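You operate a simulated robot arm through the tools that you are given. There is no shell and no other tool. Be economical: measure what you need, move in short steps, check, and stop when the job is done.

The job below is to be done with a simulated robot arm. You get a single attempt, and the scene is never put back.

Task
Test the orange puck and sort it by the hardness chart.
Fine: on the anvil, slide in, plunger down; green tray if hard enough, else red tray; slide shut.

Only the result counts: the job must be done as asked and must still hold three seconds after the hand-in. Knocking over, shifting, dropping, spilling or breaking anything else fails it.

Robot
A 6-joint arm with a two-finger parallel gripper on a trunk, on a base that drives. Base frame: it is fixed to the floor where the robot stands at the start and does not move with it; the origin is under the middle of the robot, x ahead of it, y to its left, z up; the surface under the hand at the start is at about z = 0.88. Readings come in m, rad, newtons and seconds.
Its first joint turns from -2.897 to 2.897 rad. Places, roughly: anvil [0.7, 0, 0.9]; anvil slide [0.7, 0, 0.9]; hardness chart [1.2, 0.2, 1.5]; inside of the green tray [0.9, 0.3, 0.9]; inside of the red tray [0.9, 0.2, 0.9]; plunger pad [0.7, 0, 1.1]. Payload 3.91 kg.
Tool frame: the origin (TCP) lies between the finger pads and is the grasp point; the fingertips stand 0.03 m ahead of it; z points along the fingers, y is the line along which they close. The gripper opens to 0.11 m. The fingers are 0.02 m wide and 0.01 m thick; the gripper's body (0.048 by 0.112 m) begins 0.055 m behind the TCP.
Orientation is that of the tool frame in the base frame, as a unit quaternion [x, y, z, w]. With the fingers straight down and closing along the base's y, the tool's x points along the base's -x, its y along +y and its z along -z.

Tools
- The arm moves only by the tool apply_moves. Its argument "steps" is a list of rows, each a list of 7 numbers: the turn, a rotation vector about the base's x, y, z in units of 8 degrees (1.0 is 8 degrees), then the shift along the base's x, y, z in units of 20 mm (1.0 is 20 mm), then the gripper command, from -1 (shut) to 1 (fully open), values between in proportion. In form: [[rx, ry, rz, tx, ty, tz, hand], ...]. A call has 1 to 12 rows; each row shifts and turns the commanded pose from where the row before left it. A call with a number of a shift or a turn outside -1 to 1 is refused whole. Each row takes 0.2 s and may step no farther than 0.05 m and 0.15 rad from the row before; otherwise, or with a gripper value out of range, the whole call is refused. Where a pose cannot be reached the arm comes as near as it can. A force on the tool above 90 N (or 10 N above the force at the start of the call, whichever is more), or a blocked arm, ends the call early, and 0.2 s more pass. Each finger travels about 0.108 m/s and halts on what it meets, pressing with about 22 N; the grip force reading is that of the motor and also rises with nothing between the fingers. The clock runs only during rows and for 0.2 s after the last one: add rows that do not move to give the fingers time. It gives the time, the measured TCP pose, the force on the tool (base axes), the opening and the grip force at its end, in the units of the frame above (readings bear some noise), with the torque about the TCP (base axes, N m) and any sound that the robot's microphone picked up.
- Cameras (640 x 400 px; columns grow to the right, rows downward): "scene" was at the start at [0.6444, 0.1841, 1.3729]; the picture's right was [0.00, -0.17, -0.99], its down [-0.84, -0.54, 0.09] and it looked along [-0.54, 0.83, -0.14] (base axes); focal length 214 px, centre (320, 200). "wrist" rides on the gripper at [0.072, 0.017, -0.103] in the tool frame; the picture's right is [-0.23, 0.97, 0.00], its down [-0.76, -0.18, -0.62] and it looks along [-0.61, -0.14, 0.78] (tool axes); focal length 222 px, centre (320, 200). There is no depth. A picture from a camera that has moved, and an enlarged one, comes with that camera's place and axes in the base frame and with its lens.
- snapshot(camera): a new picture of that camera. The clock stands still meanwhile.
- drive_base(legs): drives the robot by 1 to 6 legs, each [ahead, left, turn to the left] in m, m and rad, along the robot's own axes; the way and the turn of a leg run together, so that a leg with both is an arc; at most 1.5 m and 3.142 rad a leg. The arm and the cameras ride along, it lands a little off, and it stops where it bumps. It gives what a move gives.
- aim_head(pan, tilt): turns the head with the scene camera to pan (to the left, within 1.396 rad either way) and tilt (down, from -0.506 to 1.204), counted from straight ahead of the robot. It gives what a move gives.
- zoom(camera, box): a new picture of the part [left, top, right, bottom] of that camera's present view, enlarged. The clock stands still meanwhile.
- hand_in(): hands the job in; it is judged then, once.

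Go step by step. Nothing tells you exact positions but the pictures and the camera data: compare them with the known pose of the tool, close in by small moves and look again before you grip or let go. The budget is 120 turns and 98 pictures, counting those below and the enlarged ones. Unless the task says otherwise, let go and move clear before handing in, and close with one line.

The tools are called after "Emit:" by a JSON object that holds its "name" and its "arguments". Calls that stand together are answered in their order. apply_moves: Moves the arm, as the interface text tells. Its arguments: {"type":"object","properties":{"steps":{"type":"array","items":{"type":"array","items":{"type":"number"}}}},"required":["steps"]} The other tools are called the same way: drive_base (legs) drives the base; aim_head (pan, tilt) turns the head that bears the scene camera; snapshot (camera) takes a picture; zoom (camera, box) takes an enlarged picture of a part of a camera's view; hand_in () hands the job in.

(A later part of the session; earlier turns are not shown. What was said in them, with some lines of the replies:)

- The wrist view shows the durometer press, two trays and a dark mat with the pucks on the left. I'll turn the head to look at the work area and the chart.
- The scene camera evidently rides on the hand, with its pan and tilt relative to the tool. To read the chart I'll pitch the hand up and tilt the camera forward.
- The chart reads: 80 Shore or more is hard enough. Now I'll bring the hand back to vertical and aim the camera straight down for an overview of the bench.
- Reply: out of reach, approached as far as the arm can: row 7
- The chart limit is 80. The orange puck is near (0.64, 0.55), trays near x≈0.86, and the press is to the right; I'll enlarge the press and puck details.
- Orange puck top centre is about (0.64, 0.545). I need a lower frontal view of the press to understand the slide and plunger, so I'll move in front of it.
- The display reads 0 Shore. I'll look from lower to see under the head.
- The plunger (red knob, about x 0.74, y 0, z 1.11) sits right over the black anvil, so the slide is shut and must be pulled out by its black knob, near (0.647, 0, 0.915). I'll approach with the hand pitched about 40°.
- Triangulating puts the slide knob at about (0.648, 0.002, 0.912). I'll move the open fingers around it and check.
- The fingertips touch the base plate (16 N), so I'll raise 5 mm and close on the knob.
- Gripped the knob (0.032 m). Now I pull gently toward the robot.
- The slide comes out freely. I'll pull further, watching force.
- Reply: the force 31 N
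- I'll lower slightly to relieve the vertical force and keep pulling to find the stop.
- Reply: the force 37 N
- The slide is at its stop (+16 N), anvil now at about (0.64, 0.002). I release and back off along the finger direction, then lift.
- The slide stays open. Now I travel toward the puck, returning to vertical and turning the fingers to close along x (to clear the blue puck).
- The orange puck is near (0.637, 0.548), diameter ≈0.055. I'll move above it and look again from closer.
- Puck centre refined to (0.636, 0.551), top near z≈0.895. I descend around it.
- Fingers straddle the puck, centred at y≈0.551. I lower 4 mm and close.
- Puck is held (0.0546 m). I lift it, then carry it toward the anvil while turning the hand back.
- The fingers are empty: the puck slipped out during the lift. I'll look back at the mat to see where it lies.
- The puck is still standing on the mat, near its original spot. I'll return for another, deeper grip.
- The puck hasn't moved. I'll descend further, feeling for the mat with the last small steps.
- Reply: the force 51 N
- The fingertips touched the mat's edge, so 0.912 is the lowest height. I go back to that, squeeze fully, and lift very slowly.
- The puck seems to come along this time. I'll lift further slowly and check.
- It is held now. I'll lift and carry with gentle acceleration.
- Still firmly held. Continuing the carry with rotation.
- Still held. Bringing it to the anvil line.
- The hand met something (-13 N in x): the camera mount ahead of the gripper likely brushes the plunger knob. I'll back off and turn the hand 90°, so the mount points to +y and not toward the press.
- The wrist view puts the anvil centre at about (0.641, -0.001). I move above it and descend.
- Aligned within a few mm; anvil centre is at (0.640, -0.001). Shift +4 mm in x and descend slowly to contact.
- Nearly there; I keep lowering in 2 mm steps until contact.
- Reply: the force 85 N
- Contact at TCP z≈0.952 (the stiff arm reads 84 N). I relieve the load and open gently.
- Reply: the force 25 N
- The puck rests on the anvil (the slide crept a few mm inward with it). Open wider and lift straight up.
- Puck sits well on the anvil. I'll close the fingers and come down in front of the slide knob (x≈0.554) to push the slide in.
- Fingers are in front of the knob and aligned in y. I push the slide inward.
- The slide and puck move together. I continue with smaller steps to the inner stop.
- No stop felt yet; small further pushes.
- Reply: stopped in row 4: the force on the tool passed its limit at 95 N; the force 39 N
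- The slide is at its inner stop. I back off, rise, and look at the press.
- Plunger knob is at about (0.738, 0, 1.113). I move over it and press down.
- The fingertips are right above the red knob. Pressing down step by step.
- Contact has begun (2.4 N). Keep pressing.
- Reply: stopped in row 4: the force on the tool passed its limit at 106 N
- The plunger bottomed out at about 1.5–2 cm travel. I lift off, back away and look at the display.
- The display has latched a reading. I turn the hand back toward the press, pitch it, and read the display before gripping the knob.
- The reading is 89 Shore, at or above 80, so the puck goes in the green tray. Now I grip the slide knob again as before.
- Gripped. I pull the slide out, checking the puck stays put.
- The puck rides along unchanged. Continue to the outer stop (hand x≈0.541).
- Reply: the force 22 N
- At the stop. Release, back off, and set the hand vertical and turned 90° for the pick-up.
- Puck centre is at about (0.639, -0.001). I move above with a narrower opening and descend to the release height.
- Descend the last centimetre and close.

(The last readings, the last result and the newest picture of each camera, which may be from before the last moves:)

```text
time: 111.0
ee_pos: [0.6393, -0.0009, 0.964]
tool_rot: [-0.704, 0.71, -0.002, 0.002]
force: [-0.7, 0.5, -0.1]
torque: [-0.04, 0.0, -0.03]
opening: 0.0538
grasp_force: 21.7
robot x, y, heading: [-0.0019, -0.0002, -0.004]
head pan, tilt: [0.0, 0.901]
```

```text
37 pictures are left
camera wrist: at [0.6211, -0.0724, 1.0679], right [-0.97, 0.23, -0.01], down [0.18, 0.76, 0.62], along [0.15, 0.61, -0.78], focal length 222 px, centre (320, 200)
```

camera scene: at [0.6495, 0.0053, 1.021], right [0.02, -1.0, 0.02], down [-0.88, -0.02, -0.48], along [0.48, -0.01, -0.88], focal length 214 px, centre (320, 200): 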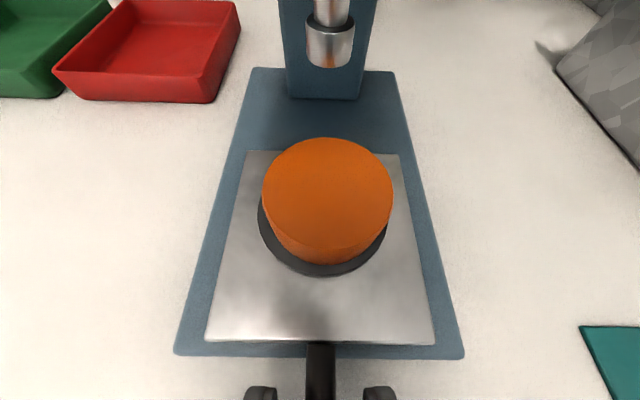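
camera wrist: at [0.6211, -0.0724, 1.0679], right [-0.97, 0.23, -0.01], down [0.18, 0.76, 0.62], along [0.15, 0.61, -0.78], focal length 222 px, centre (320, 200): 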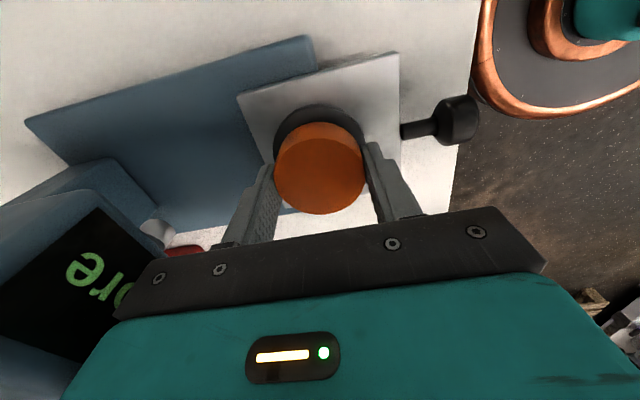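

The puck is held again. Lift gently, retreat from the press, and head toward the green tray.

Emit:
{"name": "apply_moves", "arguments": {"steps": [[0, 0, 0, 0, 0, 0.3, -1], [0, 0, 0, 0, 0, 0.4, -1], [0, 0, 0, 0, 0, 0.5, -1], [0, 0, 0, 0, 0, 0.6, -1], [0, 0, 0, 0, 0, 0.6, -1], [0, 0, 0, -0.2, 0, 0.6, -1], [0, 0, 0, -0.4, 0.2, 0.6, -1], [0, 0, 0, -0.4, 0.4, 0.5, -1], [0, 0, 0, -0.2, 0.6, 0.3, -1], [0, 0, 0, 0, 0.7, 0, -1], [0, 0, 0, 0, 0.7, 0, -1], [0, 0, 0, 0, 0.7, 0, -1]]}}

Emit:
{"name": "apply_moves", "arguments": {"steps": [[0, 0, 0, 0, 0.7, 0, -1], [0, 0, 0, 0, 0.7, 0, -1], [0, 0, 0, 0, 0.7, 0, -1], [0, 0, 0, 0.1, 0.7, 0, -1], [0, 0, 0, 0.3, 0.7, 0, -1], [0, 0, 0, 0.5, 0.7, 0, -1], [0, 0, 0, 0.7, 0.7, 0, -1], [0, 0, 0, 0.7, 0.7, 0, -1], [0, 0, 0, 0.7, 0.7, 0, -1], [0, 0, 0, 0.7, 0.7, 0, -1], [0, 0, 0, 0.7, 0.7, 0, -1], [0, 0, 0, 0.7, 0.7, 0, -1]]}}

Emit:
{"name": "aim_head", "arguments": {"pan": 0.0, "tilt": 0.2}}

Emit:
{"name": "snapshot", "arguments": {"camera": "scene"}}

Emit:
{"name": "snapshot", "arguments": {"camera": "wrist"}}

```text
time: 113.6
ee_pos: [0.6143, 0.0648, 1.0531]
tool_rot: [-0.705, 0.71, -0.002, 0.002]
force: [-0.1, -0.3, -1.2]
torque: [0.01, 0.0, -0.01]
opening: 0.0541
grasp_force: 22.2
robot x, y, heading: [-0.0055, 0.0024, -0.0]
head pan, tilt: [0.0, 0.901]
```

```text
time: 116.2
ee_pos: [0.7156, 0.2324, 1.0542]
tool_rot: [-0.704, 0.71, -0.002, 0.002]
force: [0.0, -0.2, 0.4]
torque: [0.0, 0.03, 0.01]
opening: 0.0542
grasp_force: 22.0
robot x, y, heading: [0.0008, -0.0011, 0.003]
head pan, tilt: [0.0, 0.901]
```

```text
time: 117.3
ee_pos: [0.7154, 0.2332, 1.0529]
tool_rot: [-0.705, 0.709, -0.002, 0.004]
force: [-0.5, -0.7, -1.0]
torque: [-0.05, 0.0, 0.0]
opening: 0.054
grasp_force: 22.0
robot x, y, heading: [-0.0007, 0.003, -0.002]
head pan, tilt: [0.0, 0.201]
```

```text
36 pictures are left
camera scene: at [0.718, 0.3261, 1.0889], right [1.0, -0.01, 0.01], down [-0.01, -0.98, 0.2], along [0.01, -0.2, -0.98], focal length 214 px, centre (320, 200)
```

scene: 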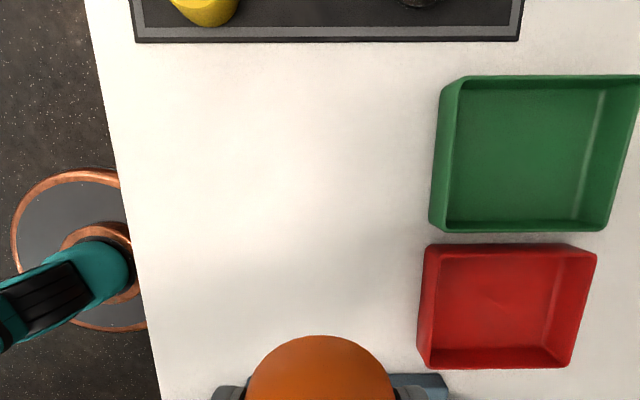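

```text
35 pictures are left
camera wrist: at [0.6973, 0.1607, 1.1561], right [-0.97, 0.23, -0.01], down [0.18, 0.76, 0.62], along [0.15, 0.61, -0.78], focal length 222 px, centre (320, 200)
```

wrist: 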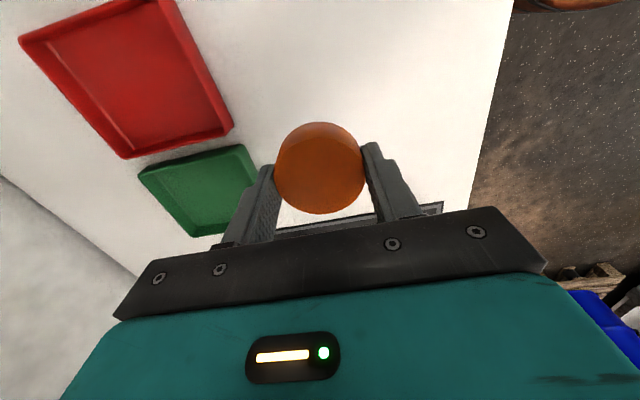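

The green tray's floor spans x 0.85–0.98, y 0.26–0.38. I carry the puck to (0.90, 0.322).

Emit:
{"name": "apply_moves", "arguments": {"steps": [[0, 0, 0, 0.5, 0.3, 0, -1], [0, 0, 0, 0.8, 0.4, 0, -1], [0, 0, 0, 0.8, 0.4, 0, -1], [0, 0, 0, 0.8, 0.4, 0, -1], [0, 0, 0, 0.8, 0.4, 0, -1], [0, 0, 0, 0.8, 0.4, 0, -1], [0, 0, 0, 0.8, 0.4, 0, -1], [0, 0, 0, 0.8, 0.4, 0, -1], [0, 0, 0, 0.8, 0.4, -0.2, -1], [0, 0, 0, 0.8, 0.4, -0.4, -1], [0, 0, 0, 0.8, 0.4, -0.5, -1], [0, 0, 0, 0.7, 0.14, -0.5, -1]]}}

Emit:
{"name": "snapshot", "arguments": {"camera": "wrist"}}

Emit:
{"name": "snapshot", "arguments": {"camera": "scene"}}

```text
time: 119.9
ee_pos: [0.9025, 0.3231, 1.0218]
tool_rot: [-0.704, 0.71, -0.003, 0.003]
force: [-0.9, 0.0, 0.4]
torque: [0.03, -0.03, 0.01]
opening: 0.0541
grasp_force: 22.0
robot x, y, heading: [0.0027, -0.001, 0.0]
head pan, tilt: [0.0, 0.201]
```

```text
34 pictures are left
camera wrist: at [0.8838, 0.2501, 1.1251], right [-0.97, 0.23, -0.01], down [0.18, 0.76, 0.62], along [0.15, 0.61, -0.78], focal length 222 px, centre (320, 200)
```

wrist: 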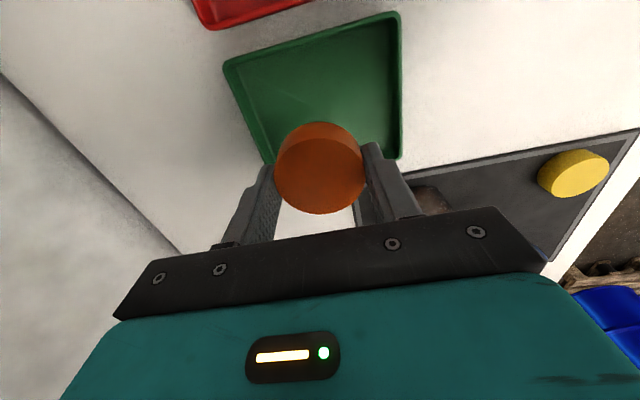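

```text
33 pictures are left
camera scene: at [0.9045, 0.4156, 1.0579], right [1.0, -0.01, 0.01], down [-0.01, -0.98, 0.2], along [0.01, -0.2, -0.98], focal length 214 px, centre (320, 200)
```

scene: 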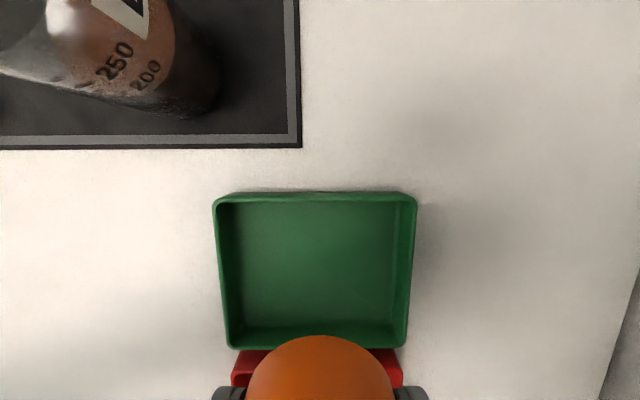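

The hand is over the green tray, centred about (0.903, 0.315). I descend, finishing slowly.

Emit:
{"name": "apply_moves", "arguments": {"steps": [[0, 0, 0, 0, -0.15, -0.4, -1], [0, 0, 0, 0, -0.1, -0.7, -1], [0, 0, 0, 0, 0, -0.8, -1], [0, 0, 0, 0, 0, -0.8, -1], [0, 0, 0, 0, 0, -0.8, -1], [0, 0, 0, 0, 0, -0.6, -1], [0, 0, 0, 0, 0, -0.3, -1]]}}

Emit:
{"name": "snapshot", "arguments": {"camera": "scene"}}

Emit:
{"name": "snapshot", "arguments": {"camera": "wrist"}}

```text
time: 121.5
ee_pos: [0.9029, 0.3178, 0.9328]
tool_rot: [-0.705, 0.71, -0.002, 0.003]
force: [0.2, 0.2, -0.5]
torque: [-0.02, -0.01, -0.02]
opening: 0.054
grasp_force: 21.9
robot x, y, heading: [-0.0028, 0.0003, 0.002]
head pan, tilt: [0.0, 0.201]
```

```text
32 pictures are left
camera scene: at [0.9041, 0.4106, 0.9689], right [1.0, -0.01, 0.01], down [-0.01, -0.98, 0.2], along [0.01, -0.2, -0.98], focal length 214 px, centre (320, 200)
```

scene: 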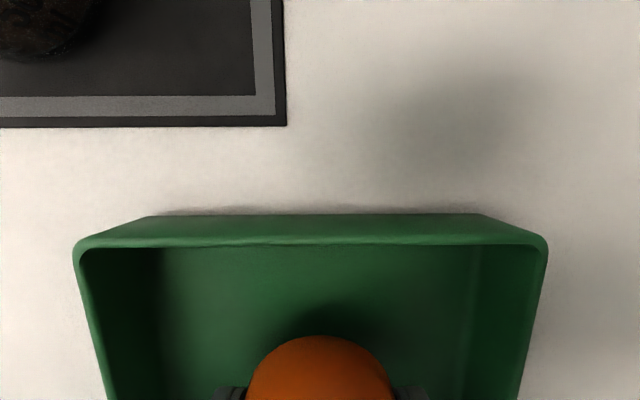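

```text
31 pictures are left
camera wrist: at [0.8835, 0.2451, 1.0361], right [-0.97, 0.23, -0.01], down [0.18, 0.76, 0.62], along [0.15, 0.61, -0.78], focal length 222 px, centre (320, 200)
```

wrist: 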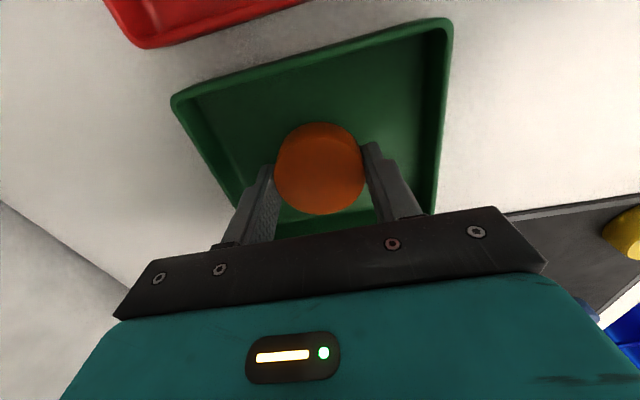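

Well inside the tray. Lower in small steps until contact.

Emit:
{"name": "apply_moves", "arguments": {"steps": [[0, 0, 0, 0, 0, -0.2, -1], [0, 0, 0, 0, 0, -0.15, -1], [0, 0, 0, 0, 0, -0.1, -1], [0, 0, 0, 0, 0, -0.1, -1], [0, 0, 0, 0, 0, 0, -1]]}}

```text
time: 122.7
ee_pos: [0.903, 0.3168, 0.9218]
tool_rot: [-0.704, 0.71, -0.003, 0.002]
force: [-0.4, -0.3, -0.5]
torque: [-0.02, 0.01, 0.02]
opening: 0.054
grasp_force: 22.2
robot x, y, heading: [0.0004, 0.0009, 0.005]
head pan, tilt: [0.0, 0.201]
```

Emit:
{"name": "apply_moves", "arguments": {"steps": [[0, 0, 0, 0, 0, -0.1, -1], [0, 0, 0, 0, 0, -0.1, -1], [0, 0, 0, 0, 0, 0, -1]]}}

```text
time: 123.5
ee_pos: [0.9013, 0.3157, 0.9171]
tool_rot: [-0.705, 0.709, -0.002, 0.003]
force: [0.0, 0.5, -0.1]
torque: [-0.02, 0.0, 0.02]
opening: 0.0536
grasp_force: 21.6
robot x, y, heading: [-0.0022, 0.0019, 0.001]
head pan, tilt: [0.0, 0.201]
```

Emit:
{"name": "apply_moves", "arguments": {"steps": [[0, 0, 0, 0, 0, -0.1, -1], [0, 0, 0, 0, 0, 0, -1]]}}

```text
time: 124.1
ee_pos: [0.9014, 0.3175, 0.9168]
tool_rot: [-0.705, 0.709, -0.003, 0.003]
force: [4.7, 0.2, 6.0]
torque: [-0.02, 0.04, -0.04]
opening: 0.0538
grasp_force: 22.2
robot x, y, heading: [-0.0017, 0.0005, 0.001]
head pan, tilt: [0.0, 0.201]
```

Contact with the tray floor (6 N). I release gently and lift off.

Emit:
{"name": "apply_moves", "arguments": {"steps": [[0, 0, 0, 0, 0, 0, -0.1], [0, 0, 0, 0, 0, 0, 0.1], [0, 0, 0, 0, 0, 0, 0.3], [0, 0, 0, 0, 0, 0, 0.3], [0, 0, 0, 0, 0, 0.2, 0.3], [0, 0, 0, 0, 0, 0.6, 0.3], [0, 0, 0, 0, 0, 1, 0.3], [0, 0, 0, 0, 0, 1, 0.3], [0, 0, 0, 0, 0, 1, 0.3], [0, 0, 0, 0, 0, 1, 0.3]]}}

Emit:
{"name": "snapshot", "arguments": {"camera": "wrist"}}

```text
time: 126.3
ee_pos: [0.9022, 0.3162, 1.0102]
tool_rot: [-0.705, 0.71, -0.003, 0.003]
force: [0.8, -0.4, 0.1]
torque: [0.0, 0.03, 0.0]
opening: 0.0714
grasp_force: 0.1
robot x, y, heading: [0.0036, -0.0008, -0.001]
head pan, tilt: [0.0, 0.201]
```

```text
30 pictures are left
camera wrist: at [0.8836, 0.2451, 1.1144], right [-0.97, 0.23, -0.01], down [0.18, 0.76, 0.62], along [0.15, 0.61, -0.78], focal length 222 px, centre (320, 200)
```

wrist: 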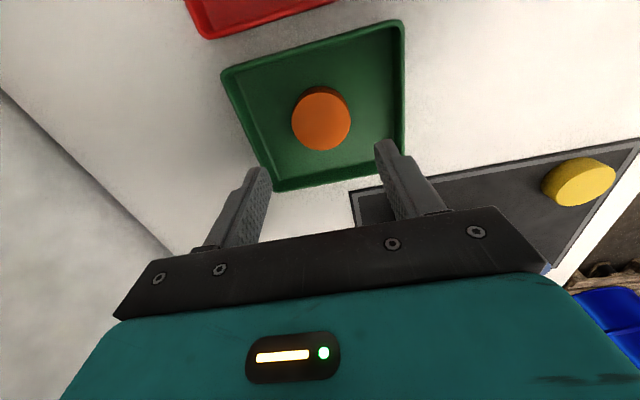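

The puck lies in the green tray. Now back to the slide knob with closed fingers to push the slide shut.

Emit:
{"name": "apply_moves", "arguments": {"steps": [[0, 0, 0, 0, 0, 1, -1], [0, 0, 0, -0.5, 0, 1, -1], [0, 0, 0, -1, -0.7, 0, -1], [0, 0, 0, -1, -0.7, 0, -1], [0, 0, 0, -1, -0.7, 0, -1], [0, 0, 0, -1, -0.7, 0, -1], [0, 0, 0, -1, -0.7, 0, -1], [0, 0, 0, -1, -0.7, 0, -1], [0, 0, 0, -1, -0.7, 0, -1], [0, 0, 0, -1, -0.7, 0, -1], [0, 0, 0, -1, -0.7, 0, -1], [0, 0, 0, -1, -0.7, 0, -1]]}}

Emit:
{"name": "apply_moves", "arguments": {"steps": [[0, 0, 0, -1, -0.9, 0, -1], [0, 0, 0, -1, -0.9, 0, -1], [0, 0, 0, -1, -0.9, 0, -1], [0, 0, 0, -1, -0.9, 0, -1], [0, 0, 0, -1, -0.9, 0, -1], [0, 0, 0, -1, -0.9, 0, -1], [0, 0, 0, -1, -0.9, 0, -1], [0, 0, 0, -1, -0.9, 0, -1], [0, 0, 0, -1, -0.9, 0, -1], [0, 0, 0, -0.25, -0.75, 0, -1]]}}

Emit:
{"name": "snapshot", "arguments": {"camera": "wrist"}}

```text
time: 128.9
ee_pos: [0.6904, 0.178, 1.049]
tool_rot: [-0.704, 0.71, -0.002, 0.003]
force: [0.4, -0.5, -0.2]
torque: [0.01, 0.04, 0.02]
opening: 0.0
grasp_force: 22.2
robot x, y, heading: [-0.0027, 0.0011, 0.001]
head pan, tilt: [0.0, 0.201]
```

```text
time: 131.1
ee_pos: [0.5045, -0.0013, 1.0512]
tool_rot: [-0.705, 0.709, -0.002, 0.002]
force: [0.9, 1.3, 0.3]
torque: [-0.02, 0.03, -0.01]
opening: 0.0
grasp_force: 22.2
robot x, y, heading: [0.0005, -0.0005, 0.002]
head pan, tilt: [0.0, 0.201]
```

```text
29 pictures are left
camera wrist: at [0.4871, -0.0729, 1.155], right [-0.97, 0.23, -0.01], down [0.18, 0.76, 0.62], along [0.15, 0.61, -0.78], focal length 222 px, centre (320, 200)
```

wrist: 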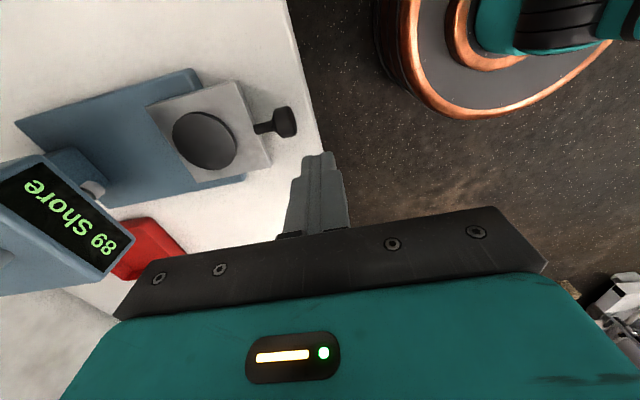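

The knob is at x≈0.545. Descend in front of it and push in.

Emit:
{"name": "apply_moves", "arguments": {"steps": [[0, 0, 0, 0, 0, -1, -1], [0, 0, 0, 0, 0, -1, -1], [0, 0, 0, 0, 0, -1, -1], [0, 0, 0, 0, 0, -1, -1], [0, 0, 0, 0, 0, -1, -1], [0, 0, 0, 0, 0.05, -0.8, -1]]}}

Emit:
{"name": "apply_moves", "arguments": {"steps": [[0, 0, 0, 0.4, 0, 0, -1], [0, 0, 0, 0.3, 0, 0, -1], [0, 0, 0, 0.4, 0, 0, -1], [0, 0, 0, 0.5, 0, 0, -1], [0, 0, 0, 0.6, 0, 0, -1], [0, 0, 0, 0.6, 0, 0, -1], [0, 0, 0, 0.6, 0, 0, -1], [0, 0, 0, 0.6, 0, 0, -1], [0, 0, 0, 0.6, 0, 0, -1], [0, 0, 0, 0.6, 0, 0, -1], [0, 0, 0, 0.4, 0, 0, -1]]}}

Emit:
{"name": "apply_moves", "arguments": {"steps": [[0, 0, 0, 0.15, 0, 0, -1], [0, 0, 0, 0.12, 0, 0, -1], [0, 0, 0, 0.1, 0, 0, -1], [0, 0, 0, 0.1, 0, 0, -1], [0, 0, 0, 0.1, 0, 0, -1], [0, 0, 0, 0.1, 0, 0, -1]]}}

```text
time: 132.5
ee_pos: [0.5062, 0.0016, 0.9353]
tool_rot: [-0.705, 0.709, -0.003, 0.002]
force: [-0.1, 0.1, 0.1]
torque: [-0.03, -0.02, 0.0]
opening: 0.0001
grasp_force: 21.6
robot x, y, heading: [0.0028, 0.0006, -0.001]
head pan, tilt: [0.0, 0.201]
```

```text
time: 134.9
ee_pos: [0.6179, 0.0026, 0.9348]
tool_rot: [-0.705, 0.71, -0.002, 0.003]
force: [-0.3, -0.5, -0.4]
torque: [0.01, 0.01, 0.01]
opening: 0.0
grasp_force: 22.3
robot x, y, heading: [-0.0005, -0.0024, 0.002]
head pan, tilt: [0.0, 0.201]
```

```text
time: 136.3
ee_pos: [0.6274, 0.0009, 0.9351]
tool_rot: [-0.704, 0.71, -0.001, 0.001]
force: [-69.3, 4.9, -13.3]
torque: [0.04, 1.5, 0.25]
opening: 0.0
grasp_force: 22.2
robot x, y, heading: [-0.0011, -0.0044, -0.003]
head pan, tilt: [0.0, 0.201]
```

The slide is firmly at its inner stop. I back off, rise, and take a final look.

Emit:
{"name": "apply_moves", "arguments": {"steps": [[0, 0, 0, -0.3, 0, 0, -1], [0, 0, 0, -0.7, 0, 0, -1], [0, 0, 0, -1, 0, 0.5, -1], [0, 0, 0, -1, 0, 1, -1], [0, 0, 0, -0.5, 0, 1, -1], [0, 0, 0, 0, 0.5, 1, -1], [0, 0, 0, 0, 1, 1, -1], [0, 0, 0, 0, 1, 1, -1], [0, 0, 0, 0, 1, 1, -1], [0, 0, 0, 0, 1, 1, -1], [0, 0, 0, 0, 1, 1, -1], [0, 0, 0, 0, 1, 1, -1]]}}

Emit:
{"name": "aim_head", "arguments": {"pan": 0.0, "tilt": 0.0}}

Emit:
{"name": "snapshot", "arguments": {"camera": "scene"}}

Emit:
{"name": "snapshot", "arguments": {"camera": "wrist"}}

```text
time: 138.9
ee_pos: [0.5625, 0.1304, 1.1262]
tool_rot: [-0.705, 0.709, -0.002, 0.002]
force: [0.2, 0.2, -0.8]
torque: [-0.02, 0.02, 0.0]
opening: 0.0
grasp_force: 21.7
robot x, y, heading: [-0.0009, 0.0035, 0.001]
head pan, tilt: [0.0, 0.201]
```

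```text
time: 139.6
ee_pos: [0.5615, 0.1304, 1.1253]
tool_rot: [-0.704, 0.71, -0.003, 0.003]
force: [0.5, -0.6, 0.3]
torque: [0.0, -0.01, 0.0]
opening: 0.0
grasp_force: 22.1
robot x, y, heading: [-0.0028, -0.0014, -0.003]
head pan, tilt: [0.0, 0.0]
```

```text
28 pictures are left
camera scene: at [0.5644, 0.242, 1.1653], right [1.0, -0.01, 0.01], down [-0.01, -1.0, 0.0], along [0.01, 0.0, -1.0], focal length 214 px, centre (320, 200)
```

scene: 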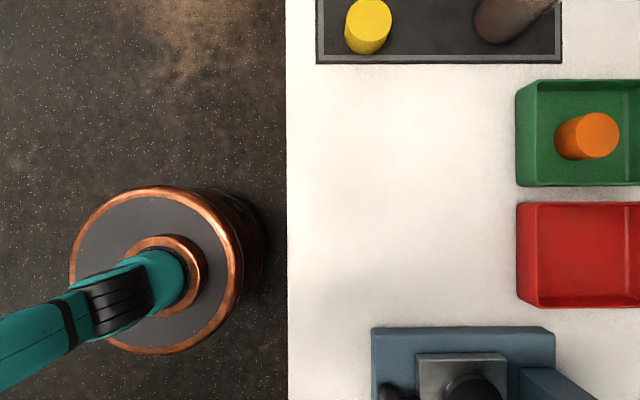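

```text
27 pictures are left
camera wrist: at [0.5436, 0.0581, 1.2293], right [-0.97, 0.23, -0.01], down [0.18, 0.76, 0.62], along [0.15, 0.61, -0.78], focal length 222 px, centre (320, 200)
```

wrist: 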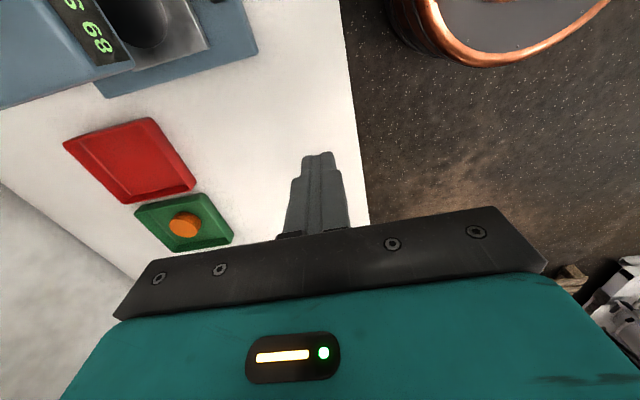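

The puck rests in the green tray, the slide is shut, and the hand is clear. Handing in.

Emit:
{"name": "hand_in", "arguments": {}}

```text
The job is handed in.
```

The orange puck tested at 89 Shore against the chart's 80 or more, so it is in the green tray, with the slide shut and the job handed in. On the first pick-up the puck slipped from the fingers but stayed standing in place on the mat. The hand also brushed the press lightly once; I saw nothing displaced afterwards.
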